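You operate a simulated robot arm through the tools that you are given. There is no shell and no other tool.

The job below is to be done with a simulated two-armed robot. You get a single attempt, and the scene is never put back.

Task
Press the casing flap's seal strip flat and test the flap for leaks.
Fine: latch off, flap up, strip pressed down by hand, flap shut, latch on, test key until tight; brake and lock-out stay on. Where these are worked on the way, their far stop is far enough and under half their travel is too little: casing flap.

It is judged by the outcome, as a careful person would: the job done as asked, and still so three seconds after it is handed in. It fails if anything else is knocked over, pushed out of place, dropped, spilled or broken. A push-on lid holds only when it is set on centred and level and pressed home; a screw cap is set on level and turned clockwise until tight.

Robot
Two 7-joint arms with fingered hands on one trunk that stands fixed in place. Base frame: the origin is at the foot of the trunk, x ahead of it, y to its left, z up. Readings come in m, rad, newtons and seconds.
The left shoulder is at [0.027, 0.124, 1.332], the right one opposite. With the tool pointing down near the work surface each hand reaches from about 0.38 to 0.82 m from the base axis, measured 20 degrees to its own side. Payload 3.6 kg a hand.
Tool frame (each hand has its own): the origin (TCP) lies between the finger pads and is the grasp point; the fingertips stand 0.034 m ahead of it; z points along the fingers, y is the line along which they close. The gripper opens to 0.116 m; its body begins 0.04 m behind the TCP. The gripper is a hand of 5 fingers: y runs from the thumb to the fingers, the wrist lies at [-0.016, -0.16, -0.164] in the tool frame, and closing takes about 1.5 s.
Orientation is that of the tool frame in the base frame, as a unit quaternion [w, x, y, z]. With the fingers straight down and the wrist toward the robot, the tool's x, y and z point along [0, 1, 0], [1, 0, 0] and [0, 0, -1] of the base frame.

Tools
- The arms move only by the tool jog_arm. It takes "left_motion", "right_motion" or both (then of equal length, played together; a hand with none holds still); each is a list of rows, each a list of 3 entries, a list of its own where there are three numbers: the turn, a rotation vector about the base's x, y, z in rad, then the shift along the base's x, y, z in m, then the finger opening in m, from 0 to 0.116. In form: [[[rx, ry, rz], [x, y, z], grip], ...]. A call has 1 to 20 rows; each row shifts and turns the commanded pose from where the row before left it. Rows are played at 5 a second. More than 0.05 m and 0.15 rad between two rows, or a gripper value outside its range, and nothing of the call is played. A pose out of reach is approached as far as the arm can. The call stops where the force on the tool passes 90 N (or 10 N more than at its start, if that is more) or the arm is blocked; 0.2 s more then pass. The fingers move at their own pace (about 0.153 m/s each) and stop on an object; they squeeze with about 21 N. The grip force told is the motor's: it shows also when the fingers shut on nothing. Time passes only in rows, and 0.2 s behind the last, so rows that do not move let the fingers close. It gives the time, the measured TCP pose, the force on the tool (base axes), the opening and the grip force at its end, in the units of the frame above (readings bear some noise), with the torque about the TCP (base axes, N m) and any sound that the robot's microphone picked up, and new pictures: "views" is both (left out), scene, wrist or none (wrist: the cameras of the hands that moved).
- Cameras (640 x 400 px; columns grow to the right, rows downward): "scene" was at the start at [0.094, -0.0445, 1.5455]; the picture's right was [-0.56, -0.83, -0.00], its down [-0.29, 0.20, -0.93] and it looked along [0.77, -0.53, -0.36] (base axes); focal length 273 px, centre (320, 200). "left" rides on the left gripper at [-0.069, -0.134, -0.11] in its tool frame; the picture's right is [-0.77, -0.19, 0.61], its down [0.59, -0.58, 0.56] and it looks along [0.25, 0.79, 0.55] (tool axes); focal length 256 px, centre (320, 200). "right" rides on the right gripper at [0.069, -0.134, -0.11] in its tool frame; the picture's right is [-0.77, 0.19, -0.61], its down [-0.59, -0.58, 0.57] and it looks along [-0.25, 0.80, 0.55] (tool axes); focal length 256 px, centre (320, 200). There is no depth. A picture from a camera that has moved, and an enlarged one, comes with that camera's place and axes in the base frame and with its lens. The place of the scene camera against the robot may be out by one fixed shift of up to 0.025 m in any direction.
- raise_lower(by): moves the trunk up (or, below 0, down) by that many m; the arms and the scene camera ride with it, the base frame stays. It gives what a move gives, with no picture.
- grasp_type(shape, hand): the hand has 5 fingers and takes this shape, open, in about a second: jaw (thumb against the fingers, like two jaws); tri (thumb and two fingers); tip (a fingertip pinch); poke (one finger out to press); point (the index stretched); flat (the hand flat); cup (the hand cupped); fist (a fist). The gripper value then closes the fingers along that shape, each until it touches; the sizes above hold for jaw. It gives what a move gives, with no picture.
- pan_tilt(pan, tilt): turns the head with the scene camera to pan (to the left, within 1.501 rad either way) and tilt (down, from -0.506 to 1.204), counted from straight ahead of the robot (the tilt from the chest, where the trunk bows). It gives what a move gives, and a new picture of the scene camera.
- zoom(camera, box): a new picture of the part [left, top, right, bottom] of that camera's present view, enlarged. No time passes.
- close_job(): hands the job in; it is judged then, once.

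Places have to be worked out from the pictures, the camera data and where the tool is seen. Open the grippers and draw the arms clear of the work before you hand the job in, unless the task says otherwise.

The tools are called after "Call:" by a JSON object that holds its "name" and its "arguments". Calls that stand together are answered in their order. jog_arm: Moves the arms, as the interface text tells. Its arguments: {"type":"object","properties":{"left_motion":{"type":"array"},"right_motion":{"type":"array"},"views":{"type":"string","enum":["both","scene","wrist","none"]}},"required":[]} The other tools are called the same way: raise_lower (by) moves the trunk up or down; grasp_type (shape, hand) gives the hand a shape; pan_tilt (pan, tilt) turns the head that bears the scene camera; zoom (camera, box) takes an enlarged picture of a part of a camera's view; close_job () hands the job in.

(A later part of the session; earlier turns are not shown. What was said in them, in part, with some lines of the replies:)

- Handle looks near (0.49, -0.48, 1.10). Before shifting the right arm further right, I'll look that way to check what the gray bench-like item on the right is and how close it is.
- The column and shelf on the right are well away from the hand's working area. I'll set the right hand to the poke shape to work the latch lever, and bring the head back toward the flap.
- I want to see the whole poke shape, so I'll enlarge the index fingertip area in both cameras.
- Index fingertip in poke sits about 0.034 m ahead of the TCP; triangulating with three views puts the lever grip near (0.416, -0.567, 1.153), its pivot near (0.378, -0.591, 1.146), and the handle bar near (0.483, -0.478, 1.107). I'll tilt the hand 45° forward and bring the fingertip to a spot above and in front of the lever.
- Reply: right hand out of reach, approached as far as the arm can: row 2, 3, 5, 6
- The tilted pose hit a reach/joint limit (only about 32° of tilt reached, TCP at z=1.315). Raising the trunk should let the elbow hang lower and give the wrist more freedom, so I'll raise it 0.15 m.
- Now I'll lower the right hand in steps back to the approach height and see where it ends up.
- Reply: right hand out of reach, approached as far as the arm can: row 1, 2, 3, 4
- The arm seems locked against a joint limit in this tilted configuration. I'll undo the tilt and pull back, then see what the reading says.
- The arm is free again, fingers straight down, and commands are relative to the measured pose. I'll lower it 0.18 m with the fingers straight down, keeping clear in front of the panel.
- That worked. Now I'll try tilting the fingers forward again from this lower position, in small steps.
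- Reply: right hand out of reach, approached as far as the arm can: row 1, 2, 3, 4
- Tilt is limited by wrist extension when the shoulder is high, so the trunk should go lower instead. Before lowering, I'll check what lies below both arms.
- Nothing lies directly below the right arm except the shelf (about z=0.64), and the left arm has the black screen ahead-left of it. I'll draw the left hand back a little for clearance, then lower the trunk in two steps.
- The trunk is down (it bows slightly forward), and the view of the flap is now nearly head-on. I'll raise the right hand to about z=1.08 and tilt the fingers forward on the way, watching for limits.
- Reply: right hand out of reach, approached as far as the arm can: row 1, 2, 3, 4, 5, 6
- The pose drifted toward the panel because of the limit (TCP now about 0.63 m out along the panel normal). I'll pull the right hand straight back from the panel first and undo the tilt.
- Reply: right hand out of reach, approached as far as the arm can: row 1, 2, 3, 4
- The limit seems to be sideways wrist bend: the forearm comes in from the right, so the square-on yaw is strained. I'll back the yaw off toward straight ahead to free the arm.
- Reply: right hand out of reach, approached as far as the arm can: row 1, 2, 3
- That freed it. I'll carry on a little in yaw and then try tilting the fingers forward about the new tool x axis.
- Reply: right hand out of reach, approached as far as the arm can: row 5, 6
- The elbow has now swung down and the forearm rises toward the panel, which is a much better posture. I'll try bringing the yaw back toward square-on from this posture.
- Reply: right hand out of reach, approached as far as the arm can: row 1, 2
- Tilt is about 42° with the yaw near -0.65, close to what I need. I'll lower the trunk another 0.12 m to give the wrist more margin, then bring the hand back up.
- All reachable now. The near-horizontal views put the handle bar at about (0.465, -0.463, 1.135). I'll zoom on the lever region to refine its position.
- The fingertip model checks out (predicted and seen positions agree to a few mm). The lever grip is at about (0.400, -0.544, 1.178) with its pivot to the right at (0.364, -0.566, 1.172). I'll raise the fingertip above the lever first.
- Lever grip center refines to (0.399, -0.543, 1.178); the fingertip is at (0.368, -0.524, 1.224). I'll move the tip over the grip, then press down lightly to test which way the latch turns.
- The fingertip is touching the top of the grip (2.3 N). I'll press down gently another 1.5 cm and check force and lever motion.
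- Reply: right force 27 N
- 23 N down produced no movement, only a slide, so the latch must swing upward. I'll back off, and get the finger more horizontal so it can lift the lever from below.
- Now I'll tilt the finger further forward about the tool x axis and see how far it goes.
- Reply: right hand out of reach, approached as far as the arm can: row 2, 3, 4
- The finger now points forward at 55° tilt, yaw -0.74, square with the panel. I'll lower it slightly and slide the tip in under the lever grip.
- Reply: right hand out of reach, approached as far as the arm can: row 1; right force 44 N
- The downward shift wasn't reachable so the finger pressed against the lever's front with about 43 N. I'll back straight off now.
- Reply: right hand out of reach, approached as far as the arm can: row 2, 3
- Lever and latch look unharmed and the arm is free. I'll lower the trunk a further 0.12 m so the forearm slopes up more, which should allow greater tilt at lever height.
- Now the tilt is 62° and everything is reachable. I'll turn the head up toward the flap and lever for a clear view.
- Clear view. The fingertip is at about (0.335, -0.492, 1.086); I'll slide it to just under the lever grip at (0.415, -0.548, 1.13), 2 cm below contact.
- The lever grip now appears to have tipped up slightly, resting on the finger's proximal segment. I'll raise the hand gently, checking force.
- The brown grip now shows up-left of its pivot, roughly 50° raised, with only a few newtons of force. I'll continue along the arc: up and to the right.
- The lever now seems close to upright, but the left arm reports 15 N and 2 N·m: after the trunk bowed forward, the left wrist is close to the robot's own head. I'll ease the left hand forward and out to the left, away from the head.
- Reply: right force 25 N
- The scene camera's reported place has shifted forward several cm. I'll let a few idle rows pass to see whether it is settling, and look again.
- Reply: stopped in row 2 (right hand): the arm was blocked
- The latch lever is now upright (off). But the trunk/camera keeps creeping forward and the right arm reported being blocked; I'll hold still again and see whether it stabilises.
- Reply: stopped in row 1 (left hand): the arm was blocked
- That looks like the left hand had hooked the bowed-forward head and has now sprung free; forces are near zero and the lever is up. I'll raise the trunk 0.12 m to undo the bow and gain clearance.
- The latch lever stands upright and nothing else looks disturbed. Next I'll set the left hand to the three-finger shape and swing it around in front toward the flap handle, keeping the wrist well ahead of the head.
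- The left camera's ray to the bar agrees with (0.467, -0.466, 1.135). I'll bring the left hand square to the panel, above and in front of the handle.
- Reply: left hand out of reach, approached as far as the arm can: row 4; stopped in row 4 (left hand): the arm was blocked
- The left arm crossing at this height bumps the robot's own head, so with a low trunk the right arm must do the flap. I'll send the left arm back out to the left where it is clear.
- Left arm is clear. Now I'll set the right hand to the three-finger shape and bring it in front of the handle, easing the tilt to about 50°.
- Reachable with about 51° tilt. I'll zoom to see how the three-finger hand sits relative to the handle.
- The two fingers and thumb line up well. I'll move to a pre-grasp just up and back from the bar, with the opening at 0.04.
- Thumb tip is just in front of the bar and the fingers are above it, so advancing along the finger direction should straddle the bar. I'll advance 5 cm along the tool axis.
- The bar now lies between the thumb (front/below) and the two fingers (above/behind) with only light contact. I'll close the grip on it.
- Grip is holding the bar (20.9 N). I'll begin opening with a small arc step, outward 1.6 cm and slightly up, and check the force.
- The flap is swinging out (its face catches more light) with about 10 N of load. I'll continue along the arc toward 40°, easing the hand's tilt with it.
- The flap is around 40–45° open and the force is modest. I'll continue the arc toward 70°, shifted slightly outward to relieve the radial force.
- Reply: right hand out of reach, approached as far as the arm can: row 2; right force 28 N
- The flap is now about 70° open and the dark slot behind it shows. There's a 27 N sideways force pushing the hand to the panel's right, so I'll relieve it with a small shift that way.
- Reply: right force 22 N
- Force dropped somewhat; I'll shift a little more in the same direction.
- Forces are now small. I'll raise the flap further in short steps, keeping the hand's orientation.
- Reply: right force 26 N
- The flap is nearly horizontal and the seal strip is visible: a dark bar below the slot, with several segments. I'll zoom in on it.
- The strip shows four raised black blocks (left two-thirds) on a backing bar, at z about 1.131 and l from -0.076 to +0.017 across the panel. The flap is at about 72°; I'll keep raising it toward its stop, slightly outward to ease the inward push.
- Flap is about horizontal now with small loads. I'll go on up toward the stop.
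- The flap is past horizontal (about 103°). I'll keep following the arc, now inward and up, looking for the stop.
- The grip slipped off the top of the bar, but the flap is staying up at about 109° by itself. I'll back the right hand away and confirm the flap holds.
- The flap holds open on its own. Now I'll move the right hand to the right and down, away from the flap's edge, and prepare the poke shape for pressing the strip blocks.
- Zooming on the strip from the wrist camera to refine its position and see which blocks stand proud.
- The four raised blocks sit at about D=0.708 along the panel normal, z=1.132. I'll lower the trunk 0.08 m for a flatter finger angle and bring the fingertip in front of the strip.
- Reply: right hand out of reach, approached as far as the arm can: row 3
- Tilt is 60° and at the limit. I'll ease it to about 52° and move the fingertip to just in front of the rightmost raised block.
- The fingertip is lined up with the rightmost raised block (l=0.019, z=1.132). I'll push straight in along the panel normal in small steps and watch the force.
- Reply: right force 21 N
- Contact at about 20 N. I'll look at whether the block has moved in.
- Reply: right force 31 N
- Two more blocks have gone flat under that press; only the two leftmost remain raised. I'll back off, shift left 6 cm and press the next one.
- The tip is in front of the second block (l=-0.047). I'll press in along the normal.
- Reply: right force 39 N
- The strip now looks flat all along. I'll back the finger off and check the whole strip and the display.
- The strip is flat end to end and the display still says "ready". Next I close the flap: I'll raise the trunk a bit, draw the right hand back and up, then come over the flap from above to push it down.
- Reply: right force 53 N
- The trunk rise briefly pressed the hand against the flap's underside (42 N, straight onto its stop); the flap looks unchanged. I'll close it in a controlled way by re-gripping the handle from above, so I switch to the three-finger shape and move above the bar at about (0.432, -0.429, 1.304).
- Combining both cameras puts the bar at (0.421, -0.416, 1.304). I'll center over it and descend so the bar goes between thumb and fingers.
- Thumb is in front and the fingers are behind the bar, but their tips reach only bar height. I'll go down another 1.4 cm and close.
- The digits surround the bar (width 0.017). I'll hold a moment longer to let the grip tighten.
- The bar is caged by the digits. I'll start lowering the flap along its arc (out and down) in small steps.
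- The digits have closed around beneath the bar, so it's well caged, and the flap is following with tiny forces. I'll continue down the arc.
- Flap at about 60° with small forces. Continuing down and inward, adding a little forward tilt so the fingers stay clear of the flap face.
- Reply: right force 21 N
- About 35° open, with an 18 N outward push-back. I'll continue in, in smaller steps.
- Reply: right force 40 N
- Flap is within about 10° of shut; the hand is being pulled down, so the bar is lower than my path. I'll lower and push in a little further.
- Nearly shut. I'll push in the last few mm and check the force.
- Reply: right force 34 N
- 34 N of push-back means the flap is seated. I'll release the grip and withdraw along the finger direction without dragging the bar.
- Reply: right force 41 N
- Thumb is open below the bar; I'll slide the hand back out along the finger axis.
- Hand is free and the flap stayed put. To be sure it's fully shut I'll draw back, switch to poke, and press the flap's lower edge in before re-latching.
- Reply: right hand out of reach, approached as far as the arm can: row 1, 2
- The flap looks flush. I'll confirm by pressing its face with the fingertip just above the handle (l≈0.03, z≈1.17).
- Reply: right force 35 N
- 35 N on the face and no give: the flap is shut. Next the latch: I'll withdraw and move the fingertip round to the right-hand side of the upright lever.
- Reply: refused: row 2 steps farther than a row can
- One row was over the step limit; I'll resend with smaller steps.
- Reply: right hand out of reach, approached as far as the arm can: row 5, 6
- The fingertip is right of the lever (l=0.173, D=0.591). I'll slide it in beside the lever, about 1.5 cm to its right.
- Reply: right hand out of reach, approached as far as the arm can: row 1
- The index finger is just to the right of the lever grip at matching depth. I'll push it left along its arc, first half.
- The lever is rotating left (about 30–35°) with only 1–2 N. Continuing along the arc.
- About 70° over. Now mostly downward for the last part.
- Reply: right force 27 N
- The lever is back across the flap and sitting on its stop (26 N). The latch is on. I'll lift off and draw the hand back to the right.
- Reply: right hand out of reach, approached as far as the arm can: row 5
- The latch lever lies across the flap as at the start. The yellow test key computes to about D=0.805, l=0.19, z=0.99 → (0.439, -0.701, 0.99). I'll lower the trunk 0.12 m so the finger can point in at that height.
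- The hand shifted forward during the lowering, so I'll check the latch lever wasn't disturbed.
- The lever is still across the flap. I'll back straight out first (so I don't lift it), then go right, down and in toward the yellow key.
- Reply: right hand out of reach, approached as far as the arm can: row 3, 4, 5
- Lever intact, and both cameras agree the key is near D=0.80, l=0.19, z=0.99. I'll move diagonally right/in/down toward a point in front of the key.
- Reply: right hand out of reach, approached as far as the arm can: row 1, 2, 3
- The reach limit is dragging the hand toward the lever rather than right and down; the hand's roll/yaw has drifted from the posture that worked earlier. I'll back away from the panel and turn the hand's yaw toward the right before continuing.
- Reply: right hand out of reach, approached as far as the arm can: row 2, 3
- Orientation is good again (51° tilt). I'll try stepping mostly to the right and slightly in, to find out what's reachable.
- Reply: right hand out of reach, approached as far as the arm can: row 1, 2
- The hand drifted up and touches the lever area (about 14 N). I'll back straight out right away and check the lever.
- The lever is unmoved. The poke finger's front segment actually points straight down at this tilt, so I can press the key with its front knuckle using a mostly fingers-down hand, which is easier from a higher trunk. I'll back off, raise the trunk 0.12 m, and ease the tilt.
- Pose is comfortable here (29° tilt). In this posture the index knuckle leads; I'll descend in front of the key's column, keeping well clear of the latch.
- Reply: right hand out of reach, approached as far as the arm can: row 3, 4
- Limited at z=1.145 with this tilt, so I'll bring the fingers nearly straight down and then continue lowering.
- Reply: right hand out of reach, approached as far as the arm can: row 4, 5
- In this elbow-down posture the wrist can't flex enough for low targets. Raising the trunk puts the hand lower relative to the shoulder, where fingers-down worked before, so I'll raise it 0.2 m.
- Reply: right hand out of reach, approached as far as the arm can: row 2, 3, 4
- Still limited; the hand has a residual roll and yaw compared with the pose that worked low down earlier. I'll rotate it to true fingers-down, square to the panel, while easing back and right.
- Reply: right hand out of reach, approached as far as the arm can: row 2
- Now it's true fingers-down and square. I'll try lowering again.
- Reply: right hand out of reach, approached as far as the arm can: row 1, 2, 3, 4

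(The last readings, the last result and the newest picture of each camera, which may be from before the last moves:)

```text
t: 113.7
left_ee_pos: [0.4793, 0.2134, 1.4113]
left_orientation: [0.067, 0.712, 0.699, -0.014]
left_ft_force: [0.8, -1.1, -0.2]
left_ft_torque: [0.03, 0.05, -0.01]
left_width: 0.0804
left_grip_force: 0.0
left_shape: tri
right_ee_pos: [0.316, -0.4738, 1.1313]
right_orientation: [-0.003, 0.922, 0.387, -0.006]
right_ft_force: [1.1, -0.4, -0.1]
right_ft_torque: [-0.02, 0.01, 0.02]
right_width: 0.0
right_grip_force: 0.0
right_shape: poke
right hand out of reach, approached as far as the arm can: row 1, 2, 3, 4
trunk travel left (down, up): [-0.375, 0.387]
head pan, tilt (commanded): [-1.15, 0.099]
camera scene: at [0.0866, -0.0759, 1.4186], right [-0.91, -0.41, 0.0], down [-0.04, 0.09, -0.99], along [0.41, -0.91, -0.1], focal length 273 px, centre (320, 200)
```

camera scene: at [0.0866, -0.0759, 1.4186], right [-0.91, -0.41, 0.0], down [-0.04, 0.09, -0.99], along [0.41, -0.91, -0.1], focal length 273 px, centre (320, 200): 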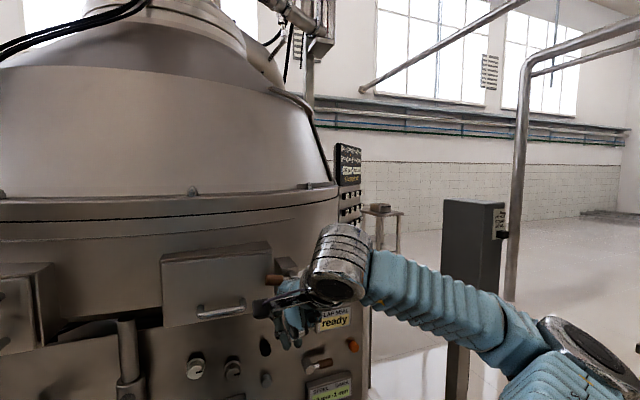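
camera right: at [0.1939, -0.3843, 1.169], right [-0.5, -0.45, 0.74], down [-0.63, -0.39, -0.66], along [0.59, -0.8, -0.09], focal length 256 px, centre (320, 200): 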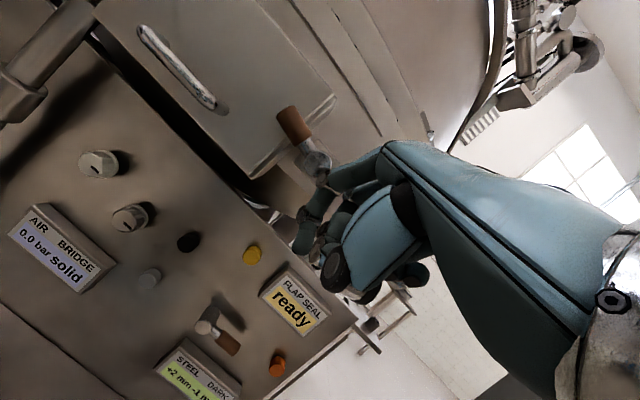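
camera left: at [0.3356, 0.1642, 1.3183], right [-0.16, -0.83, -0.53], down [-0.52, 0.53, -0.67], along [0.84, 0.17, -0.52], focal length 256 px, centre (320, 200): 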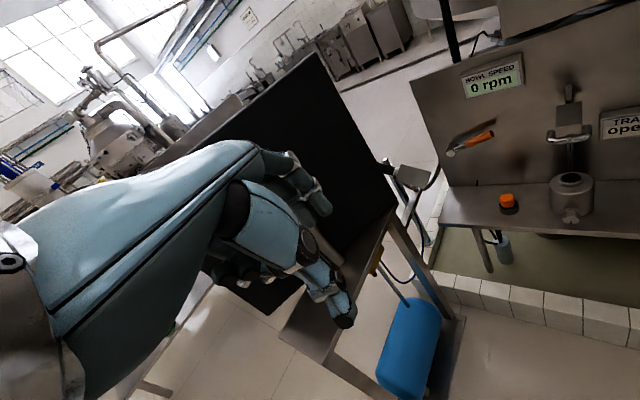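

The elbow-out posture resists the square-on yaw, causing drift. I'll give the hand about 0.3 rad of yaw freedom (pointing slightly left) and continue lowering.

Call:
{"name": "jog_arm", "arguments": {"right_motion": [[[0, 0, 0.1], [-0.02, 0.01, 0.0], 0], [[0, 0, 0.1], [-0.02, 0.0, -0.02], 0], [[0, 0, 0.1], [-0.015, -0.01, -0.03], 0], [[0, 0, 0.05], [0, -0.02, -0.035], 0]], "views": "scene"}}

```text
t: 114.7
left_ee_pos: [0.4801, 0.2137, 1.4118]
left_orientation: [0.068, 0.712, 0.699, -0.016]
left_ft_force: [-0.3, -0.1, 0.5]
left_ft_torque: [-0.01, 0.01, 0.01]
left_width: 0.0805
left_grip_force: 0.0
left_shape: tri
right_ee_pos: [0.3441, -0.473, 1.037]
right_orientation: [-0.001, 0.84, 0.542, -0.004]
right_ft_force: [-0.2, -0.4, -0.8]
right_ft_torque: [0.04, 0.02, 0.03]
right_width: 0.0001
right_grip_force: 0.0
right_shape: poke
right hand out of reach, approached as far as the arm can: row 1, 2, 3
trunk travel left (down, up): [-0.375, 0.387]
head pan, tilt (commanded): [-1.15, 0.099]
camera scene: at [0.0852, -0.075, 1.4188], right [-0.91, -0.41, 0.0], down [-0.04, 0.09, -0.99], along [0.41, -0.91, -0.1], focal length 273 px, centre (320, 200)
```

scene: 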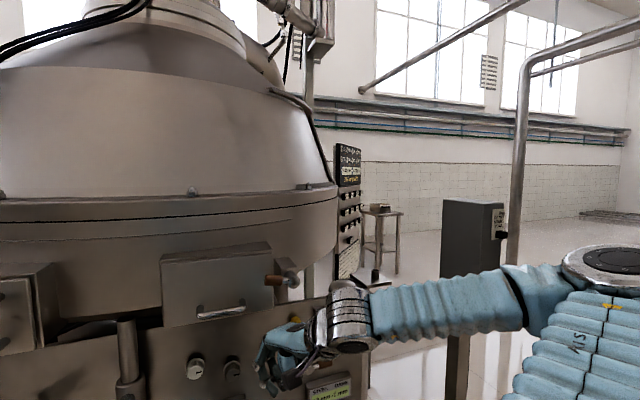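

With yaw about -0.42 the arm is free and at key height region. I'll first lower to z≈0.985 and move right along the panel at constant distance.

Call:
{"name": "jog_arm", "arguments": {"right_motion": [[[0, 0, 0], [-0.01, -0.01, -0.025], 0], [[0, 0, 0], [-0.02, -0.025, -0.025], 0], [[0, 0, 0], [-0.02, -0.035, 0], 0], [[0, 0, 0], [-0.015, -0.035, 0], 0]], "views": "scene"}}

```text
t: 115.7
left_ee_pos: [0.4785, 0.213, 1.4115]
left_orientation: [0.069, 0.712, 0.699, -0.014]
left_ft_force: [-0.8, -1.1, 0.4]
left_ft_torque: [0.01, 0.0, 0.01]
left_width: 0.0799
left_grip_force: 0.0
left_shape: tri
right_ee_pos: [0.2772, -0.5776, 0.9901]
right_orientation: [-0.003, 0.841, 0.541, -0.006]
right_ft_force: [0.1, -0.6, 0.6]
right_ft_torque: [0.0, 0.02, 0.02]
right_width: 0.0001
right_grip_force: 0.0
right_shape: poke
trunk travel left (down, up): [-0.375, 0.387]
head pan, tilt (commanded): [-1.15, 0.099]
camera scene: at [0.0844, -0.0751, 1.4189], right [-0.91, -0.41, 0.0], down [-0.04, 0.09, -0.99], along [0.41, -0.91, -0.1], focal length 273 px, centre (320, 200)
```

scene: 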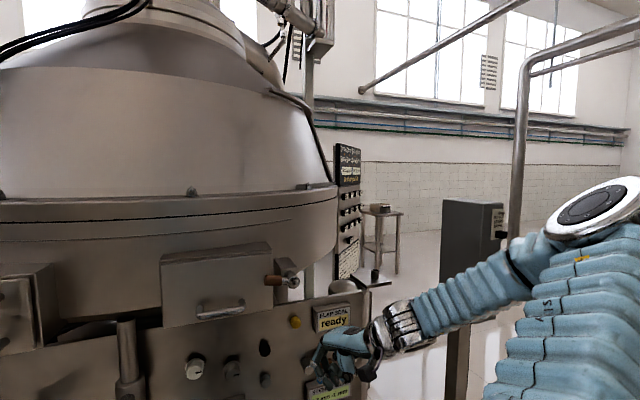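

Reachable, and the key and display are in view. I'll tilt the head down for a better look at the key and hand.

Call:
{"name": "pan_tilt", "arguments": {"pan": -1.05, "tilt": 0.45}}

Call:
{"name": "zoom", "arguments": {"camera": "scene", "box": [240, 100, 432, 220]}}

Call:
{"name": "zoom", "arguments": {"camera": "right", "box": [140, 100, 396, 260]}}

```text
t: 116.5
left_ee_pos: [0.4778, 0.2145, 1.4111]
left_orientation: [0.068, 0.712, 0.699, -0.014]
left_ft_force: [0.1, 0.4, -0.2]
left_ft_torque: [-0.01, 0.01, 0.01]
left_width: 0.0804
left_grip_force: 0.0
left_shape: tri
right_ee_pos: [0.2785, -0.577, 0.9901]
right_orientation: [-0.001, 0.841, 0.541, -0.004]
right_ft_force: [0.1, 0.0, -0.8]
right_ft_torque: [0.0, -0.01, 0.04]
right_width: 0.0
right_grip_force: 0.0
right_shape: poke
trunk travel left (down, up): [-0.375, 0.387]
head pan, tilt (commanded): [-1.051, 0.45]
camera scene: at [0.0926, -0.0703, 1.3864], right [-0.87, -0.5, 0.0], down [-0.22, 0.38, -0.9], along [0.45, -0.78, -0.43], focal length 273 px, centre (320, 200)
```

scene: 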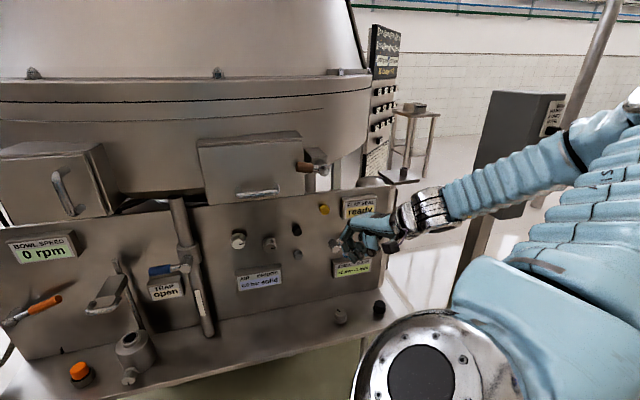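

```text
3.33 times, centred on (336, 160) of scene
camera zoom: at [0.0926, -0.0703, 1.3864], right [-0.87, -0.5, 0.0], down [-0.22, 0.38, -0.9], along [0.45, -0.78, -0.43], focal length 910 px, centre (267, 333)
```

zoom: 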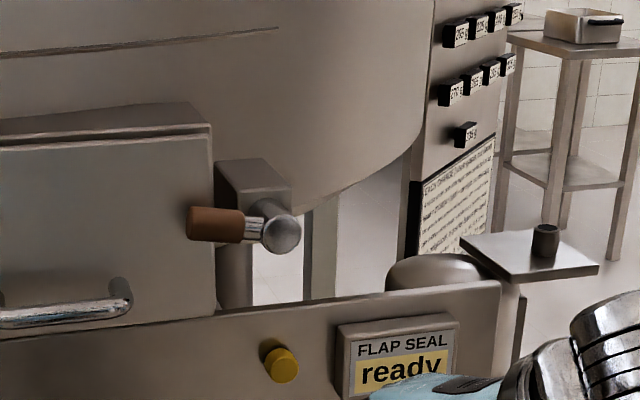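

```text
2.50 times, centred on (268, 180) of right
camera zoom: at [0.1857, -0.459, 1.0998], right [-0.14, -0.78, 0.61], down [-0.77, -0.3, -0.56], along [0.62, -0.56, -0.56], focal length 640 px, centre (450, 250)
```

zoom: 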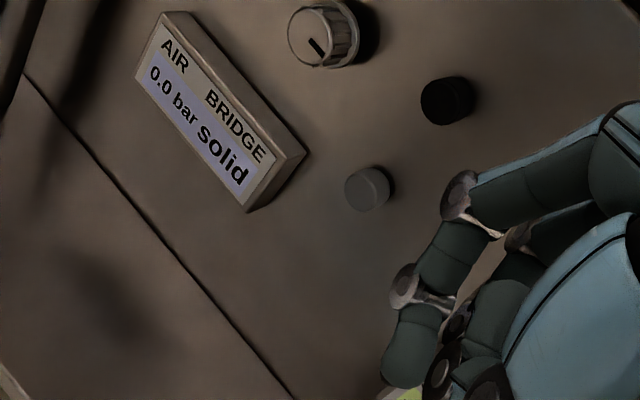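

The key is at D=0.803, l=0.189, z=0.99 and the index knuckle is aligned at l=0.19, z=0.993. I'll move in toward it, recovering some square-on yaw as the arm extends.

Call:
{"name": "jog_arm", "arguments": {"right_motion": [[[0, 0, -0.05], [0.0249, -0.0246, 0], 0], [[0, 0, -0.06], [0.0249, -0.0246, 0], 0], [[0, 0, -0.06], [0.0249, -0.0246, 0], 0]], "views": "both"}}

Call:
{"name": "zoom", "arguments": {"camera": "scene", "box": [280, 160, 440, 260]}}

Call:
{"name": "zoom", "arguments": {"camera": "right", "box": [180, 100, 404, 240]}}

```text
t: 117.3
left_ee_pos: [0.4792, 0.2134, 1.4113]
left_orientation: [0.068, 0.713, 0.698, -0.014]
left_ft_force: [0.3, -0.8, 0.5]
left_ft_torque: [0.01, -0.01, 0.0]
left_width: 0.0802
left_grip_force: 0.1
left_shape: tri
right_ee_pos: [0.3543, -0.6501, 0.9878]
right_orientation: [-0.002, 0.884, 0.467, -0.005]
right_ft_force: [0.0, 0.4, -0.6]
right_ft_torque: [0.03, 0.0, 0.01]
right_width: 0.0
right_grip_force: 0.1
right_shape: poke
trunk travel left (down, up): [-0.375, 0.387]
head pan, tilt (commanded): [-1.051, 0.45]
camera scene: at [0.0938, -0.0709, 1.3861], right [-0.87, -0.5, 0.0], down [-0.22, 0.38, -0.9], along [0.45, -0.78, -0.44], focal length 273 px, centre (320, 200)
camera right: at [0.2832, -0.5184, 1.0984], right [-0.27, -0.74, 0.61], down [-0.81, -0.16, -0.56], along [0.51, -0.65, -0.56], focal length 256 px, centre (320, 200)
```

scene: 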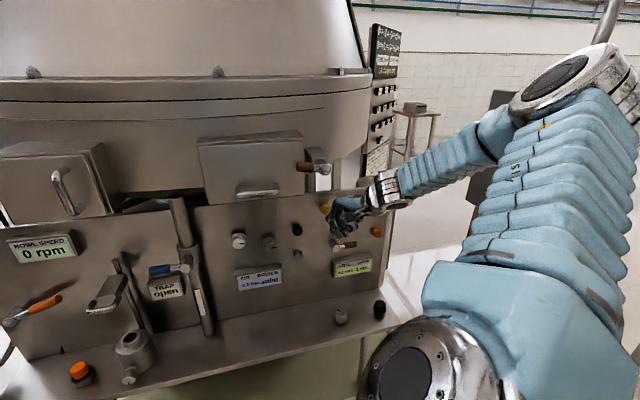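
right: 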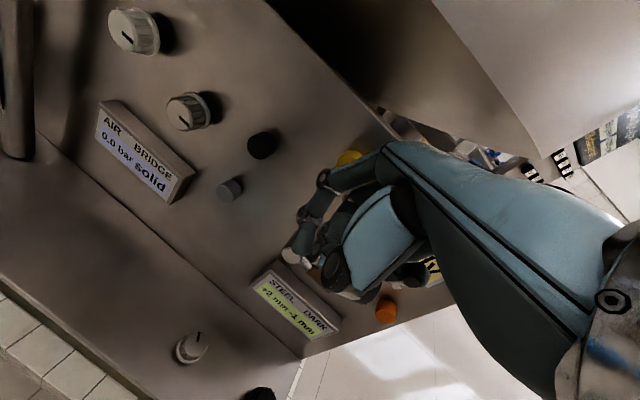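

```text
4.00 times, centred on (360, 210) of scene
camera zoom: at [0.0938, -0.0709, 1.3861], right [-0.87, -0.5, 0.0], down [-0.22, 0.38, -0.9], along [0.45, -0.78, -0.44], focal length 1091 px, centre (160, 160)
```

zoom: 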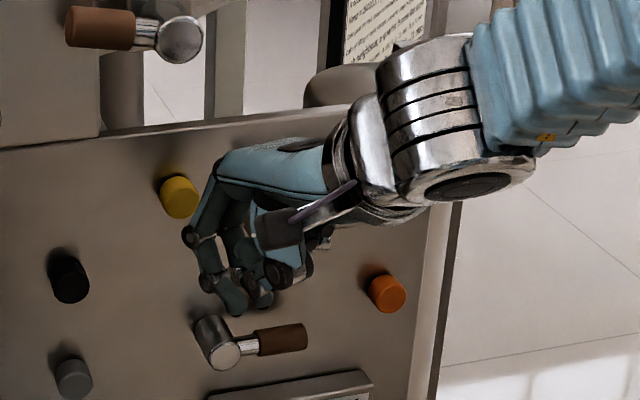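

```text
2.86 times, centred on (292, 170) of right
camera zoom: at [0.2832, -0.5184, 1.0984], right [-0.27, -0.74, 0.61], down [-0.81, -0.16, -0.56], along [0.51, -0.65, -0.56], focal length 731 px, centre (400, 286)
```

zoom: 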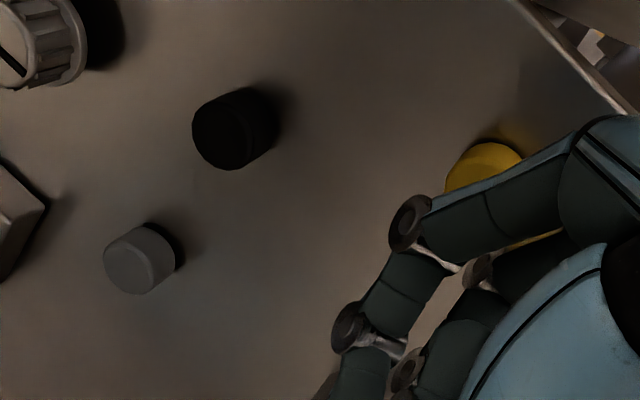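

The index knuckle is about 4.5 cm short of the key and well aligned. I'll advance 3 cm and check.

Call:
{"name": "jog_arm", "arguments": {"right_motion": [[[0, 0, -0.04], [0.0107, -0.0105, 0], 0], [[0, 0, -0.04], [0.0107, -0.0105, 0], 0]], "views": "both"}}

Call:
{"name": "zoom", "arguments": {"camera": "scene", "box": [280, 160, 440, 260]}}

Call:
{"name": "zoom", "arguments": {"camera": "right", "box": [240, 100, 464, 240]}}

```text
t: 117.9
left_ee_pos: [0.4788, 0.2141, 1.4108]
left_orientation: [0.069, 0.712, 0.698, -0.015]
left_ft_force: [-0.3, 0.4, -0.1]
left_ft_torque: [0.0, 0.0, 0.01]
left_width: 0.0801
left_grip_force: 0.1
left_shape: tri
right_ee_pos: [0.3741, -0.6707, 0.9904]
right_orientation: [-0.002, 0.903, 0.431, -0.004]
right_ft_force: [1.1, 0.8, -0.3]
right_ft_torque: [-0.02, 0.0, 0.0]
right_width: 0.0
right_grip_force: 0.0
right_shape: poke
trunk travel left (down, up): [-0.375, 0.387]
head pan, tilt (commanded): [-1.051, 0.45]
camera scene: at [0.0927, -0.0702, 1.3863], right [-0.87, -0.5, 0.0], down [-0.22, 0.38, -0.9], along [0.45, -0.78, -0.44], focal length 273 px, centre (320, 200)
camera right: at [0.3142, -0.5335, 1.0997], right [-0.33, -0.72, 0.62], down [-0.82, -0.1, -0.56], along [0.46, -0.69, -0.56], focal length 256 px, centre (320, 200)
```

scene: 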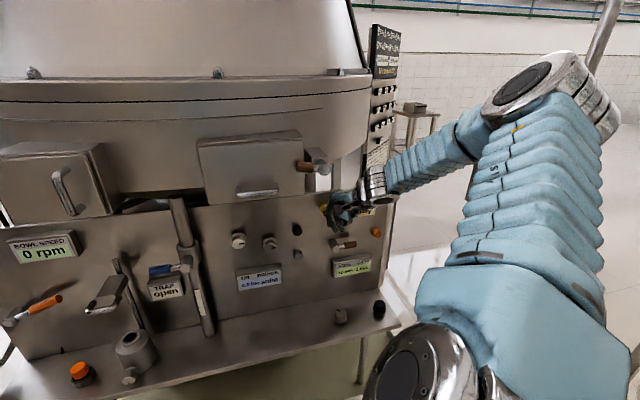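
right: 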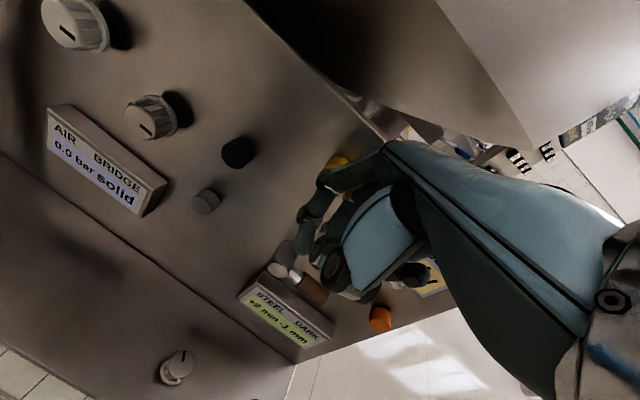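

```text
4.00 times, centred on (360, 210) of scene
camera zoom: at [0.0927, -0.0702, 1.3863], right [-0.87, -0.5, 0.0], down [-0.22, 0.38, -0.9], along [0.45, -0.78, -0.44], focal length 1091 px, centre (160, 160)
```

zoom: 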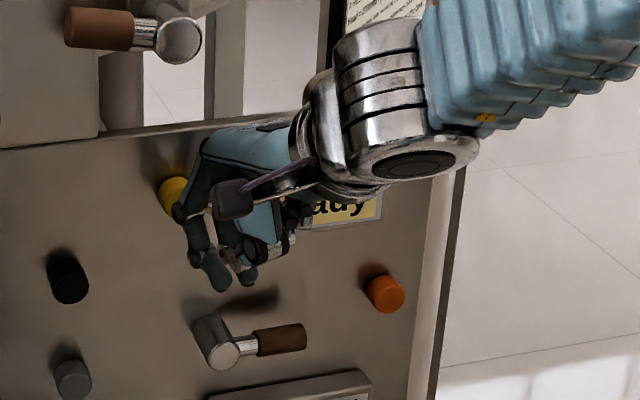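

```text
2.86 times, centred on (352, 170) of right
camera zoom: at [0.3142, -0.5335, 1.0997], right [-0.33, -0.72, 0.62], down [-0.82, -0.1, -0.56], along [0.46, -0.69, -0.56], focal length 731 px, centre (229, 286)
```

zoom: 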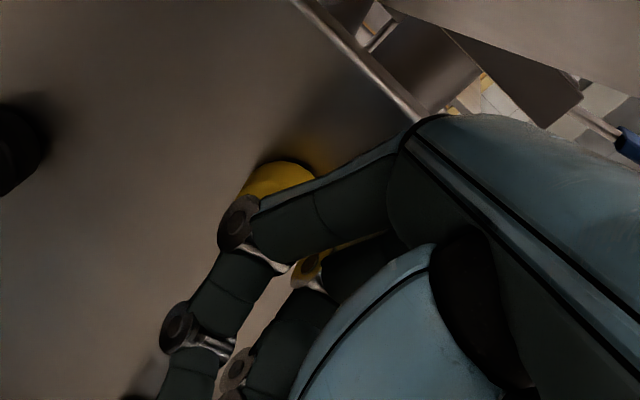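

The index knuckle is right in front of the key. I'll press in gently in small steps and watch the display.

Call:
{"name": "jog_arm", "arguments": {"right_motion": [[[0, 0, 0], [0.0057, -0.0056, 0], 0], [[0, 0, 0], [0.0057, -0.0056, 0], 0]], "views": "none"}}

Call:
{"name": "zoom", "arguments": {"camera": "scene", "box": [280, 160, 440, 260]}}

```text
t: 118.5
left_ee_pos: [0.4767, 0.2134, 1.4113]
left_orientation: [0.068, 0.712, 0.699, -0.015]
left_ft_force: [-0.1, -0.3, -0.3]
left_ft_torque: [-0.01, 0.04, -0.06]
left_width: 0.0798
left_grip_force: 0.2
left_shape: tri
right_ee_pos: [0.3852, -0.6827, 0.9901]
right_orientation: [-0.003, 0.902, 0.432, -0.006]
right_ft_force: [1.0, 0.0, 0.9]
right_ft_torque: [-0.02, 0.0, -0.01]
right_width: 0.0
right_grip_force: 0.1
right_shape: poke
trunk travel left (down, up): [-0.375, 0.387]
head pan, tilt (commanded): [-1.051, 0.45]
```

```text
4.00 times, centred on (360, 210) of scene
camera zoom: at [0.0927, -0.0704, 1.3863], right [-0.87, -0.5, 0.0], down [-0.22, 0.38, -0.9], along [0.45, -0.78, -0.44], focal length 1091 px, centre (160, 160)
```

zoom: 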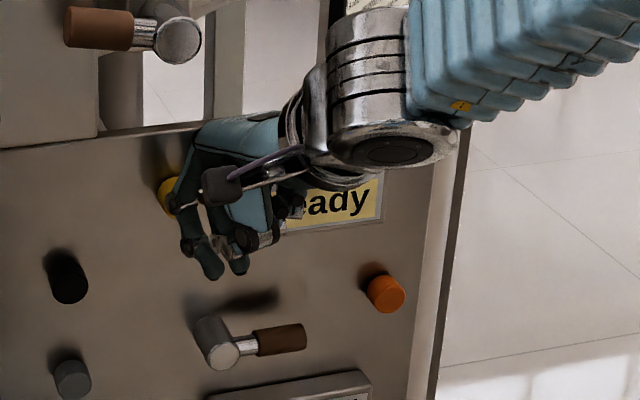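

No contact yet. I'll continue inward.

Call:
{"name": "jog_arm", "arguments": {"right_motion": [[[0, 0, 0], [0.005, -0.005, 0], 0], [[0, 0, 0], [0.005, -0.005, 0], 0]], "views": "none"}}

Call:
{"name": "zoom", "arguments": {"camera": "scene", "box": [280, 160, 440, 260]}}

Call:
{"name": "zoom", "arguments": {"camera": "right", "box": [240, 100, 464, 240]}}

```text
t: 119.1
left_ee_pos: [0.4776, 0.2137, 1.4122]
left_orientation: [0.069, 0.712, 0.698, -0.014]
left_ft_force: [0.7, 0.9, 0.1]
left_ft_torque: [0.0, -0.03, -0.01]
left_width: 0.0806
left_grip_force: 0.1
left_shape: tri
right_ee_pos: [0.3955, -0.6904, 0.9894]
right_orientation: [-0.003, 0.902, 0.432, -0.005]
right_ft_force: [-4.1, 4.0, -0.4]
right_ft_torque: [-0.05, -0.05, 0.14]
right_width: 0.0
right_grip_force: 0.0
right_shape: poke
trunk travel left (down, up): [-0.375, 0.387]
head pan, tilt (commanded): [-1.051, 0.45]
```

```text
4.00 times, centred on (360, 210) of scene
camera zoom: at [0.0919, -0.0696, 1.3864], right [-0.87, -0.5, 0.0], down [-0.22, 0.38, -0.9], along [0.45, -0.78, -0.43], focal length 1091 px, centre (160, 160)
```

zoom: 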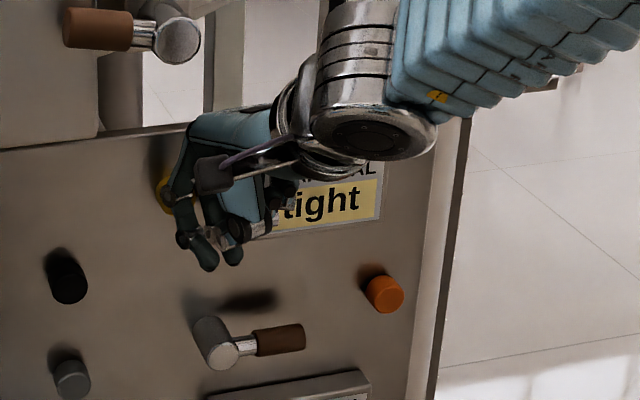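

```text
2.86 times, centred on (352, 170) of right
camera zoom: at [0.3344, -0.554, 1.1], right [-0.33, -0.72, 0.61], down [-0.82, -0.1, -0.56], along [0.46, -0.69, -0.56], focal length 731 px, centre (229, 286)
```

zoom: 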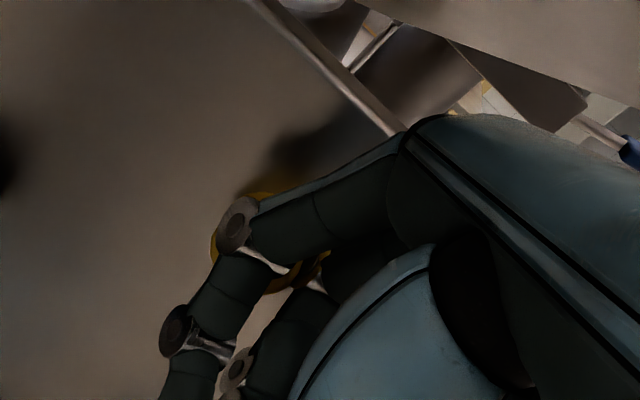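

The display now reads "tight". I'll hold the key briefly, then withdraw straight back.

Call:
{"name": "jog_arm", "arguments": {"right_motion": [[[0, 0, 0], [0, 0, 0], 0], [[0, 0, 0], [0, 0, 0], 0], [[0, 0, 0], [-0.012, 0.012, 0], 0], [[0, 0, 0], [-0.025, 0.025, 0], 0], [[0, 0, 0.05], [-0.03, 0.03, 0], 0], [[0, 0, 0.05], [-0.03, 0.03, 0], 0]], "views": "scene"}}

Call:
{"name": "zoom", "arguments": {"camera": "scene", "box": [260, 130, 452, 250]}}

```text
t: 120.5
left_ee_pos: [0.4773, 0.216, 1.4122]
left_orientation: [0.068, 0.712, 0.699, -0.014]
left_ft_force: [0.2, 0.4, -0.2]
left_ft_torque: [0.03, -0.03, 0.04]
left_width: 0.0803
left_grip_force: 0.1
left_shape: tri
right_ee_pos: [0.2973, -0.5944, 0.9899]
right_orientation: [-0.001, 0.88, 0.476, -0.003]
right_ft_force: [0.5, -0.1, 0.6]
right_ft_torque: [0.0, -0.03, 0.0]
right_width: 0.0002
right_grip_force: 0.1
right_shape: poke
trunk travel left (down, up): [-0.375, 0.387]
head pan, tilt (commanded): [-1.051, 0.45]
camera scene: at [0.0914, -0.0696, 1.3865], right [-0.87, -0.5, 0.0], down [-0.22, 0.38, -0.9], along [0.45, -0.78, -0.43], focal length 273 px, centre (320, 200)
```

scene: 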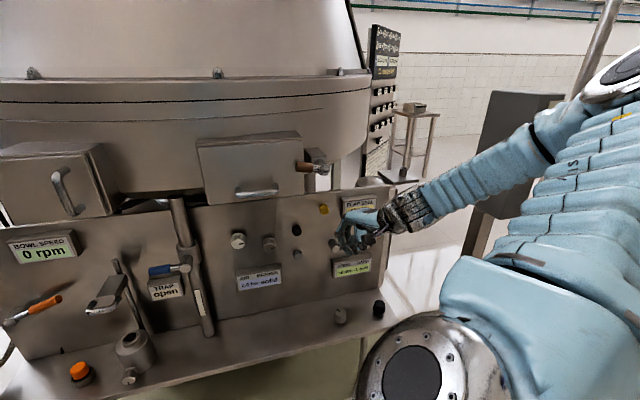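

```text
3.33 times, centred on (356, 190) of scene
camera zoom: at [0.0914, -0.0696, 1.3865], right [-0.87, -0.5, 0.0], down [-0.22, 0.38, -0.9], along [0.45, -0.78, -0.43], focal length 910 px, centre (200, 233)
```

zoom: 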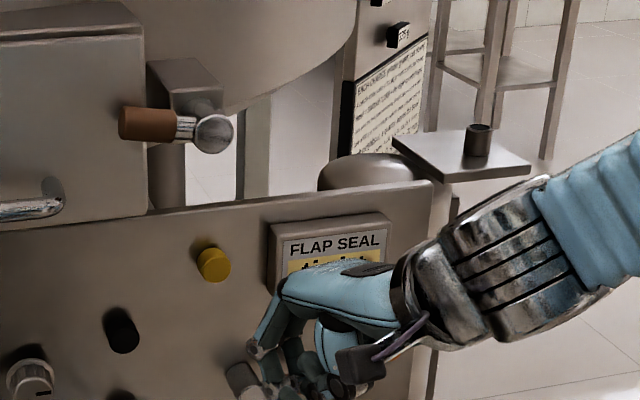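

Test result stays while I withdraw. I'll draw the arm further back from the panel.

Call:
{"name": "jog_arm", "arguments": {"right_motion": [[[0, 0, 0.05], [-0.03, 0.025, 0.01], 0], [[0, 0, 0.05], [-0.03, 0.025, 0.01], 0], [[0, 0, 0.05], [-0.02, 0.025, 0.02], 0], [[0, 0, 0.05], [-0.01, 0.03, 0.03], 0]], "views": "scene"}}

Call:
{"name": "zoom", "arguments": {"camera": "scene", "box": [240, 130, 432, 250]}}

```text
t: 121.5
left_ee_pos: [0.479, 0.215, 1.4117]
left_orientation: [0.068, 0.712, 0.699, -0.015]
left_ft_force: [0.6, 0.1, -0.6]
left_ft_torque: [0.04, -0.01, 0.0]
left_width: 0.0803
left_grip_force: 0.0
left_shape: tri
right_ee_pos: [0.286, -0.529, 1.0014]
right_orientation: [-0.002, 0.831, 0.557, -0.005]
right_ft_force: [0.1, 0.6, -0.5]
right_ft_torque: [0.02, 0.0, 0.04]
right_width: 0.0
right_grip_force: 0.0
right_shape: poke
right hand out of reach, approached as far as the arm can: row 2, 3, 4
trunk travel left (down, up): [-0.375, 0.387]
head pan, tilt (commanded): [-1.051, 0.45]
camera scene: at [0.093, -0.0703, 1.3863], right [-0.87, -0.5, 0.0], down [-0.22, 0.38, -0.9], along [0.45, -0.78, -0.44], focal length 273 px, centre (320, 200)
```

scene: 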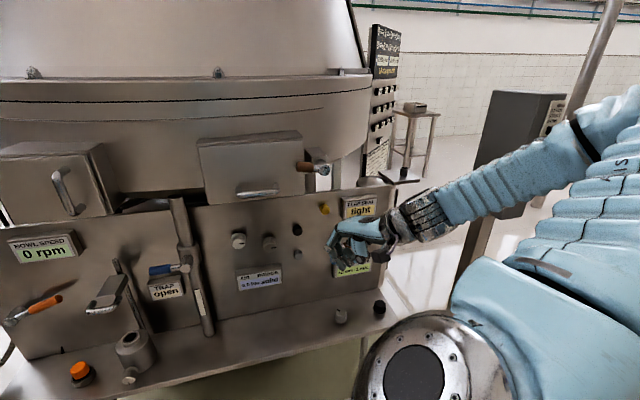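

```text
3.33 times, centred on (336, 190) of scene
camera zoom: at [0.093, -0.0703, 1.3863], right [-0.87, -0.5, 0.0], down [-0.22, 0.38, -0.9], along [0.45, -0.78, -0.44], focal length 910 px, centre (267, 233)
```

zoom: 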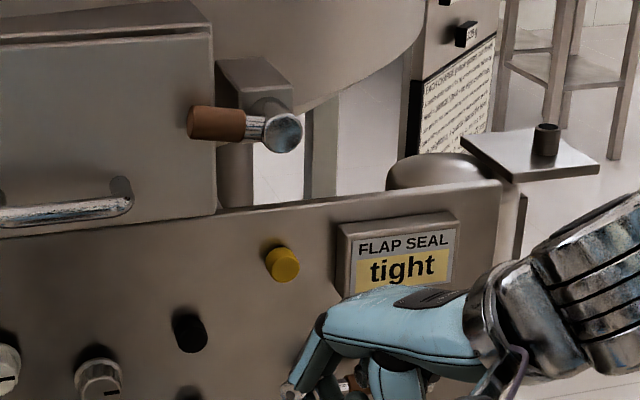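

Display still reads "tight", flap shut, latch across it. I'll pull the right arm further back, turning the hand's yaw toward straight ahead so it can move freely.

Call:
{"name": "jog_arm", "arguments": {"right_motion": [[[0, 0, 0.1], [-0.01, 0.02, 0.0], 0], [[0, 0, 0.1], [-0.02, 0.02, 0.0], 0], [[0, 0, 0.1], [-0.03, 0.02, 0.01], 0], [[0, 0, 0.1], [-0.03, 0.02, 0.02], 0], [[0, 0, 0], [-0.03, 0.02, 0.02], 0]], "views": "scene"}}

```text
t: 122.7
left_ee_pos: [0.4775, 0.2143, 1.4114]
left_orientation: [0.068, 0.712, 0.699, -0.015]
left_ft_force: [0.6, -0.2, 0.1]
left_ft_torque: [-0.02, -0.02, 0.01]
left_width: 0.0802
left_grip_force: 0.0
left_shape: tri
right_ee_pos: [0.2693, -0.478, 0.9781]
right_orientation: [-0.002, 0.699, 0.715, -0.005]
right_ft_force: [-0.1, -0.7, 0.0]
right_ft_torque: [-0.02, 0.01, -0.02]
right_width: 0.0
right_grip_force: 0.1
right_shape: poke
right hand out of reach, approached as far as the arm can: row 1, 2, 3, 4, 5
trunk travel left (down, up): [-0.375, 0.387]
head pan, tilt (commanded): [-1.051, 0.45]
camera scene: at [0.0926, -0.0701, 1.3863], right [-0.87, -0.5, 0.0], down [-0.22, 0.38, -0.9], along [0.45, -0.78, -0.44], focal length 273 px, centre (320, 200)
```

scene: 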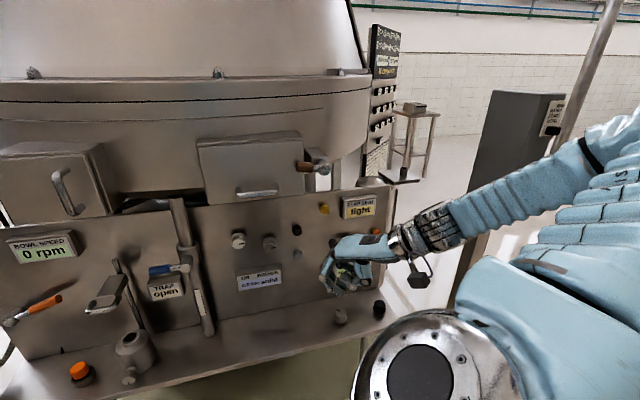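

The hand is now over 0.1 m clear of the latch in depth. I'll raise it up and back toward its starting area.

Call:
{"name": "jog_arm", "arguments": {"right_motion": [[[0, 0, 0], [-0.005, 0.01, 0.035], 0], [[0, 0, 0], [-0.005, 0.01, 0.04], 0], [[0, 0, 0], [0.0, 0.01, 0.04], 0], [[0, 0, 0], [0.005, 0.01, 0.04], 0], [[0, 0, 0], [0.005, 0.01, 0.04], 0], [[0, 0, 0], [0.005, 0.01, 0.04], 0], [[0, 0, 0], [0.005, 0.01, 0.04], 0], [[0, 0, 0], [0.005, 0.01, 0.04], 0]], "views": "scene"}}

Call:
{"name": "grasp_type", "arguments": {"shape": "jaw", "hand": "right"}}

Call:
{"name": "grasp_type", "arguments": {"shape": "jaw", "hand": "left"}}

```text
t: 124.5
left_ee_pos: [0.4799, 0.2156, 1.4107]
left_orientation: [0.069, 0.712, 0.699, -0.014]
left_ft_force: [1.1, 1.1, 0.0]
left_ft_torque: [0.02, 0.03, -0.01]
left_width: 0.0801
left_grip_force: 0.1
left_shape: tri
right_ee_pos: [0.34, -0.4766, 1.0625]
right_orientation: [-0.004, 0.695, 0.719, -0.001]
right_ft_force: [0.9, -0.8, 0.4]
right_ft_torque: [-0.04, 0.08, -0.01]
right_width: 0.0002
right_grip_force: 0.1
right_shape: poke
right hand out of reach, approached as far as the arm can: row 1, 2, 3, 4, 5, 6, 7, 8
trunk travel left (down, up): [-0.375, 0.387]
head pan, tilt (commanded): [-1.051, 0.45]
camera scene: at [0.0943, -0.0695, 1.3862], right [-0.87, -0.5, 0.0], down [-0.22, 0.38, -0.9], along [0.45, -0.78, -0.44], focal length 273 px, centre (320, 200)
```

scene: 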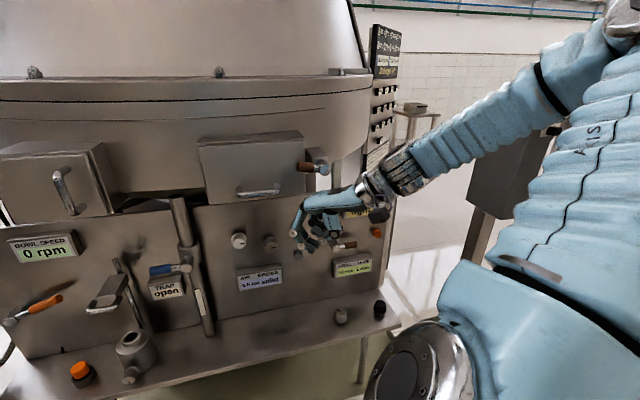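

```text
t: 125.4
left_ee_pos: [0.478, 0.2145, 1.4128]
left_orientation: [0.068, 0.712, 0.699, -0.014]
left_ft_force: [0.3, -1.2, -0.2]
left_ft_torque: [0.0, 0.01, -0.02]
left_width: 0.08
left_grip_force: 0.1
left_shape: tri
right_ee_pos: [0.3374, -0.4775, 1.063]
right_orientation: [-0.003, 0.696, 0.718, -0.001]
right_ft_force: [1.0, -0.2, 0.1]
right_ft_torque: [0.01, 0.01, 0.01]
right_width: 0.1161
right_grip_force: 0.1
right_shape: jaw
trunk travel left (down, up): [-0.375, 0.387]
head pan, tilt (commanded): [-1.051, 0.45]
```

```text
t: 126.3
left_ee_pos: [0.4772, 0.2139, 1.4121]
left_orientation: [0.069, 0.712, 0.699, -0.014]
left_ft_force: [-0.3, 0.4, 0.4]
left_ft_torque: [-0.02, 0.0, -0.02]
left_width: 0.1158
left_grip_force: 0.1
left_shape: jaw
right_ee_pos: [0.3372, -0.4781, 1.0634]
right_orientation: [-0.003, 0.695, 0.719, 0.0]
right_ft_force: [0.4, 0.2, -0.1]
right_ft_torque: [-0.01, -0.02, 0.02]
right_width: 0.1159
right_grip_force: 0.1
right_shape: jaw
trunk travel left (down, up): [-0.375, 0.387]
head pan, tilt (commanded): [-1.051, 0.45]
```

The arm is in a strained posture and crept forward slightly (no contact). I'll move it right and down to the region that was freely reachable before, then retreat from there.

Call:
{"name": "jog_arm", "arguments": {"right_motion": [[[0, 0, -0.1], [-0.025, -0.025, -0.02], 0.116], [[0, 0, -0.1], [-0.025, -0.03, -0.02], 0.116], [[0, 0, -0.1], [-0.02, -0.03, -0.02], 0.116]], "views": "scene"}}

```text
t: 127.1
left_ee_pos: [0.4773, 0.2133, 1.4125]
left_orientation: [0.07, 0.713, 0.698, -0.014]
left_ft_force: [0.2, -0.3, -0.2]
left_ft_torque: [0.0, -0.01, 0.04]
left_width: 0.1158
left_grip_force: 0.1
left_shape: jaw
right_ee_pos: [0.2707, -0.5676, 1.0013]
right_orientation: [-0.001, 0.799, 0.601, -0.003]
right_ft_force: [0.0, -0.2, 0.8]
right_ft_torque: [0.02, -0.03, -0.01]
right_width: 0.1158
right_grip_force: 0.2
right_shape: jaw
right hand out of reach, approached as far as the arm can: row 1
trunk travel left (down, up): [-0.375, 0.387]
head pan, tilt (commanded): [-1.051, 0.45]
camera scene: at [0.0921, -0.0711, 1.3863], right [-0.87, -0.5, 0.0], down [-0.22, 0.38, -0.9], along [0.45, -0.78, -0.44], focal length 273 px, centre (320, 200)
```

scene: 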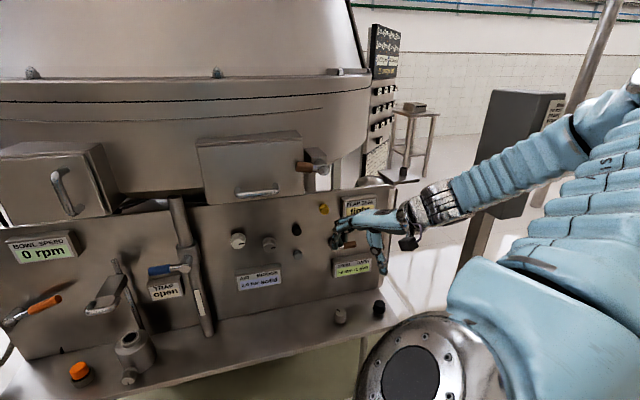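

Free again here. I'll move further to the right and back, then up.

Call:
{"name": "jog_arm", "arguments": {"right_motion": [[[0, 0, 0], [-0.03, -0.02, 0.0], 0.116], [[0, 0, 0], [-0.03, -0.02, 0.0], 0.116], [[0, 0, 0], [-0.03, -0.01, 0.01], 0.116], [[0, 0, 0], [-0.02, 0, 0.02], 0.116]], "views": "scene"}}

```text
t: 128.1
left_ee_pos: [0.4784, 0.216, 1.412]
left_orientation: [0.068, 0.712, 0.699, -0.015]
left_ft_force: [-0.3, 0.8, -0.8]
left_ft_torque: [0.03, 0.0, 0.02]
left_width: 0.1159
left_grip_force: 0.1
left_shape: jaw
right_ee_pos: [0.1618, -0.6152, 1.0327]
right_orientation: [-0.001, 0.798, 0.603, -0.004]
right_ft_force: [0.1, 1.0, 0.5]
right_ft_torque: [0.01, 0.02, -0.01]
right_width: 0.1158
right_grip_force: 0.0
right_shape: jaw
trunk travel left (down, up): [-0.375, 0.387]
head pan, tilt (commanded): [-1.051, 0.45]
camera scene: at [0.0934, -0.0696, 1.3863], right [-0.87, -0.5, 0.0], down [-0.22, 0.38, -0.9], along [0.45, -0.78, -0.44], focal length 273 px, centre (320, 200)
```

scene: 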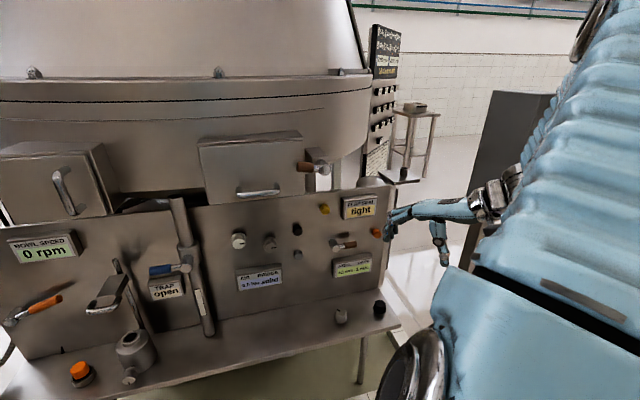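

The right arm is well clear now. I'll do a last check of the flap, latch, display and the other controls.

Call:
{"name": "jog_arm", "arguments": {"right_motion": [[[0, 0, 0], [-0.025, 0.015, 0.01], 0.116], [[0, 0, 0], [-0.025, 0.015, 0.01], 0.116]], "views": "scene"}}

Call:
{"name": "zoom", "arguments": {"camera": "scene", "box": [180, 120, 420, 270]}}

Call:
{"name": "zoom", "arguments": {"camera": "scene", "box": [0, 180, 256, 340]}}

Call:
{"name": "zoom", "arguments": {"camera": "scene", "box": [280, 140, 408, 220]}}

```text
t: 128.7
left_ee_pos: [0.4786, 0.2134, 1.412]
left_orientation: [0.069, 0.712, 0.699, -0.014]
left_ft_force: [-0.4, 0.8, 0.0]
left_ft_torque: [-0.01, -0.02, 0.03]
left_width: 0.1158
left_grip_force: 0.1
left_shape: jaw
right_ee_pos: [0.1113, -0.5849, 1.0525]
right_orientation: [0.0, 0.798, 0.602, -0.005]
right_ft_force: [-0.3, 1.0, 0.0]
right_ft_torque: [0.01, -0.08, -0.03]
right_width: 0.1159
right_grip_force: 0.0
right_shape: jaw
trunk travel left (down, up): [-0.375, 0.387]
head pan, tilt (commanded): [-1.051, 0.45]
camera scene: at [0.0923, -0.0702, 1.3863], right [-0.87, -0.5, 0.0], down [-0.22, 0.38, -0.9], along [0.45, -0.78, -0.44], focal length 273 px, centre (320, 200)
```

scene: 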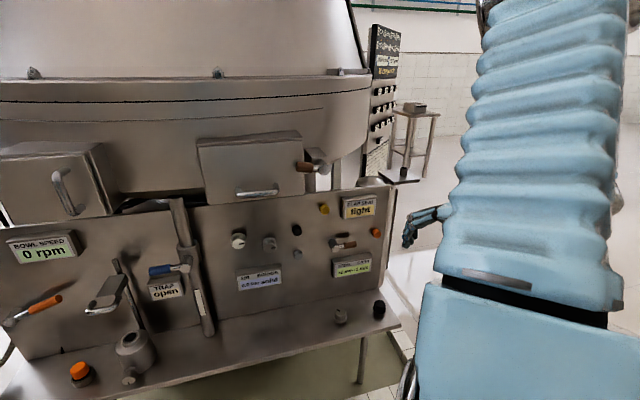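

```text
2.67 times, centred on (300, 195) of scene
camera zoom: at [0.0923, -0.0702, 1.3863], right [-0.87, -0.5, 0.0], down [-0.22, 0.38, -0.9], along [0.45, -0.78, -0.44], focal length 728 px, centre (373, 213)
```

zoom: 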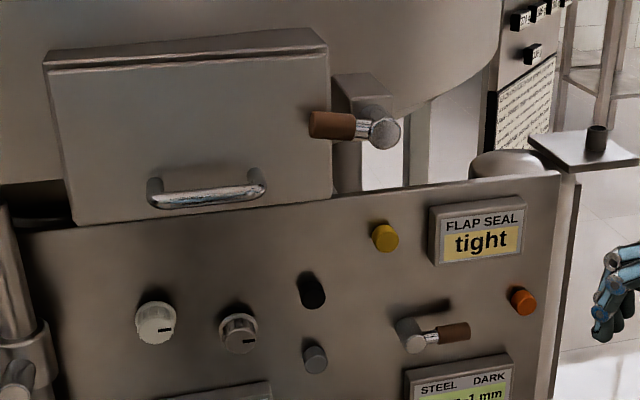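

```text
2.50 times, centred on (128, 260) of scene
camera zoom: at [0.0923, -0.0702, 1.3863], right [-0.87, -0.5, 0.0], down [-0.22, 0.38, -0.9], along [0.45, -0.78, -0.44], focal length 682 px, centre (800, 50)
```

zoom: 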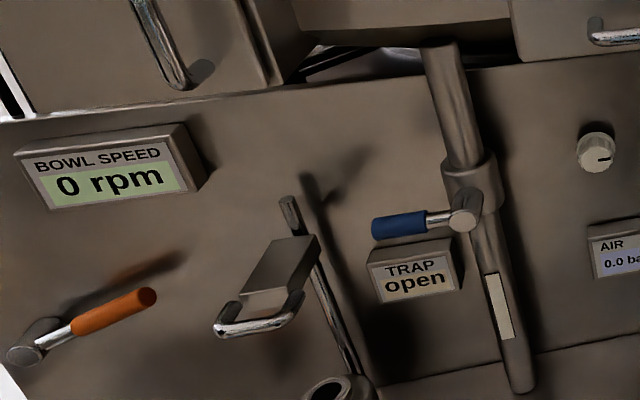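

```text
5.00 times, centred on (344, 180) of scene
camera zoom: at [0.0923, -0.0702, 1.3863], right [-0.87, -0.5, 0.0], down [-0.22, 0.38, -0.9], along [0.45, -0.78, -0.44], focal length 1364 px, centre (200, 300)
```

zoom: 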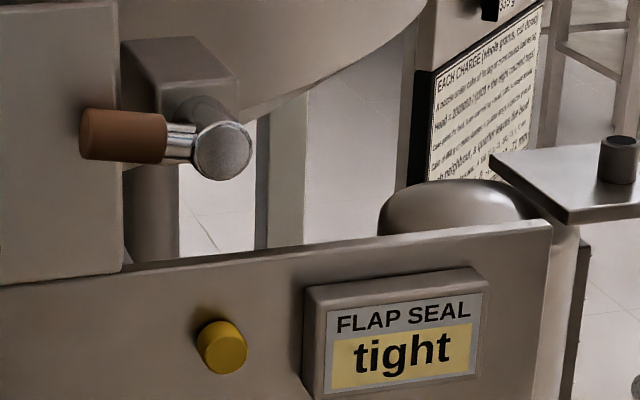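

The display reads "tight", the flap is shut with the latch across it, and the orange brake lever and the lock-out are untouched. Both hands are open and clear, so I'm handing the job in.

Call:
{"name": "close_job", "arguments": {}}

```text
The job is handed in.
```

The casing flap's seal strip is pressed flat and the leak test passed. The FLAP SEAL display read "tight" and still did when I handed the job in.

- **Flap:** I swung the latch off and lifted the flap to its stop, where it stayed up on its own. I pressed the raised blocks of the strip in by finger until it was flat end to end. Then I shut the flap and checked it with about 35 N on its face.
- **Latch:** It is back on, with the lever across the flap on its stop as at the start.
- **Test:** I took the yellow key beside the FLAP SEAL display as the test key and pressed it until the reading changed from "ready" to "tight".
- **Brake and lock-out:** I read the orange controls as these and did not touch them.

**Bumps:** While raising the trunk, my right hand pushed up on the underside of the open flap with about 50 N. My finger also pressed the latch lever with about 43 N once and brushed it later with about 14 N. I saw no damage or movement from any of these. Early on, my left hand caught on my own head, which did not involve the machine.

Both hands were open and clear of the machine at hand-in.
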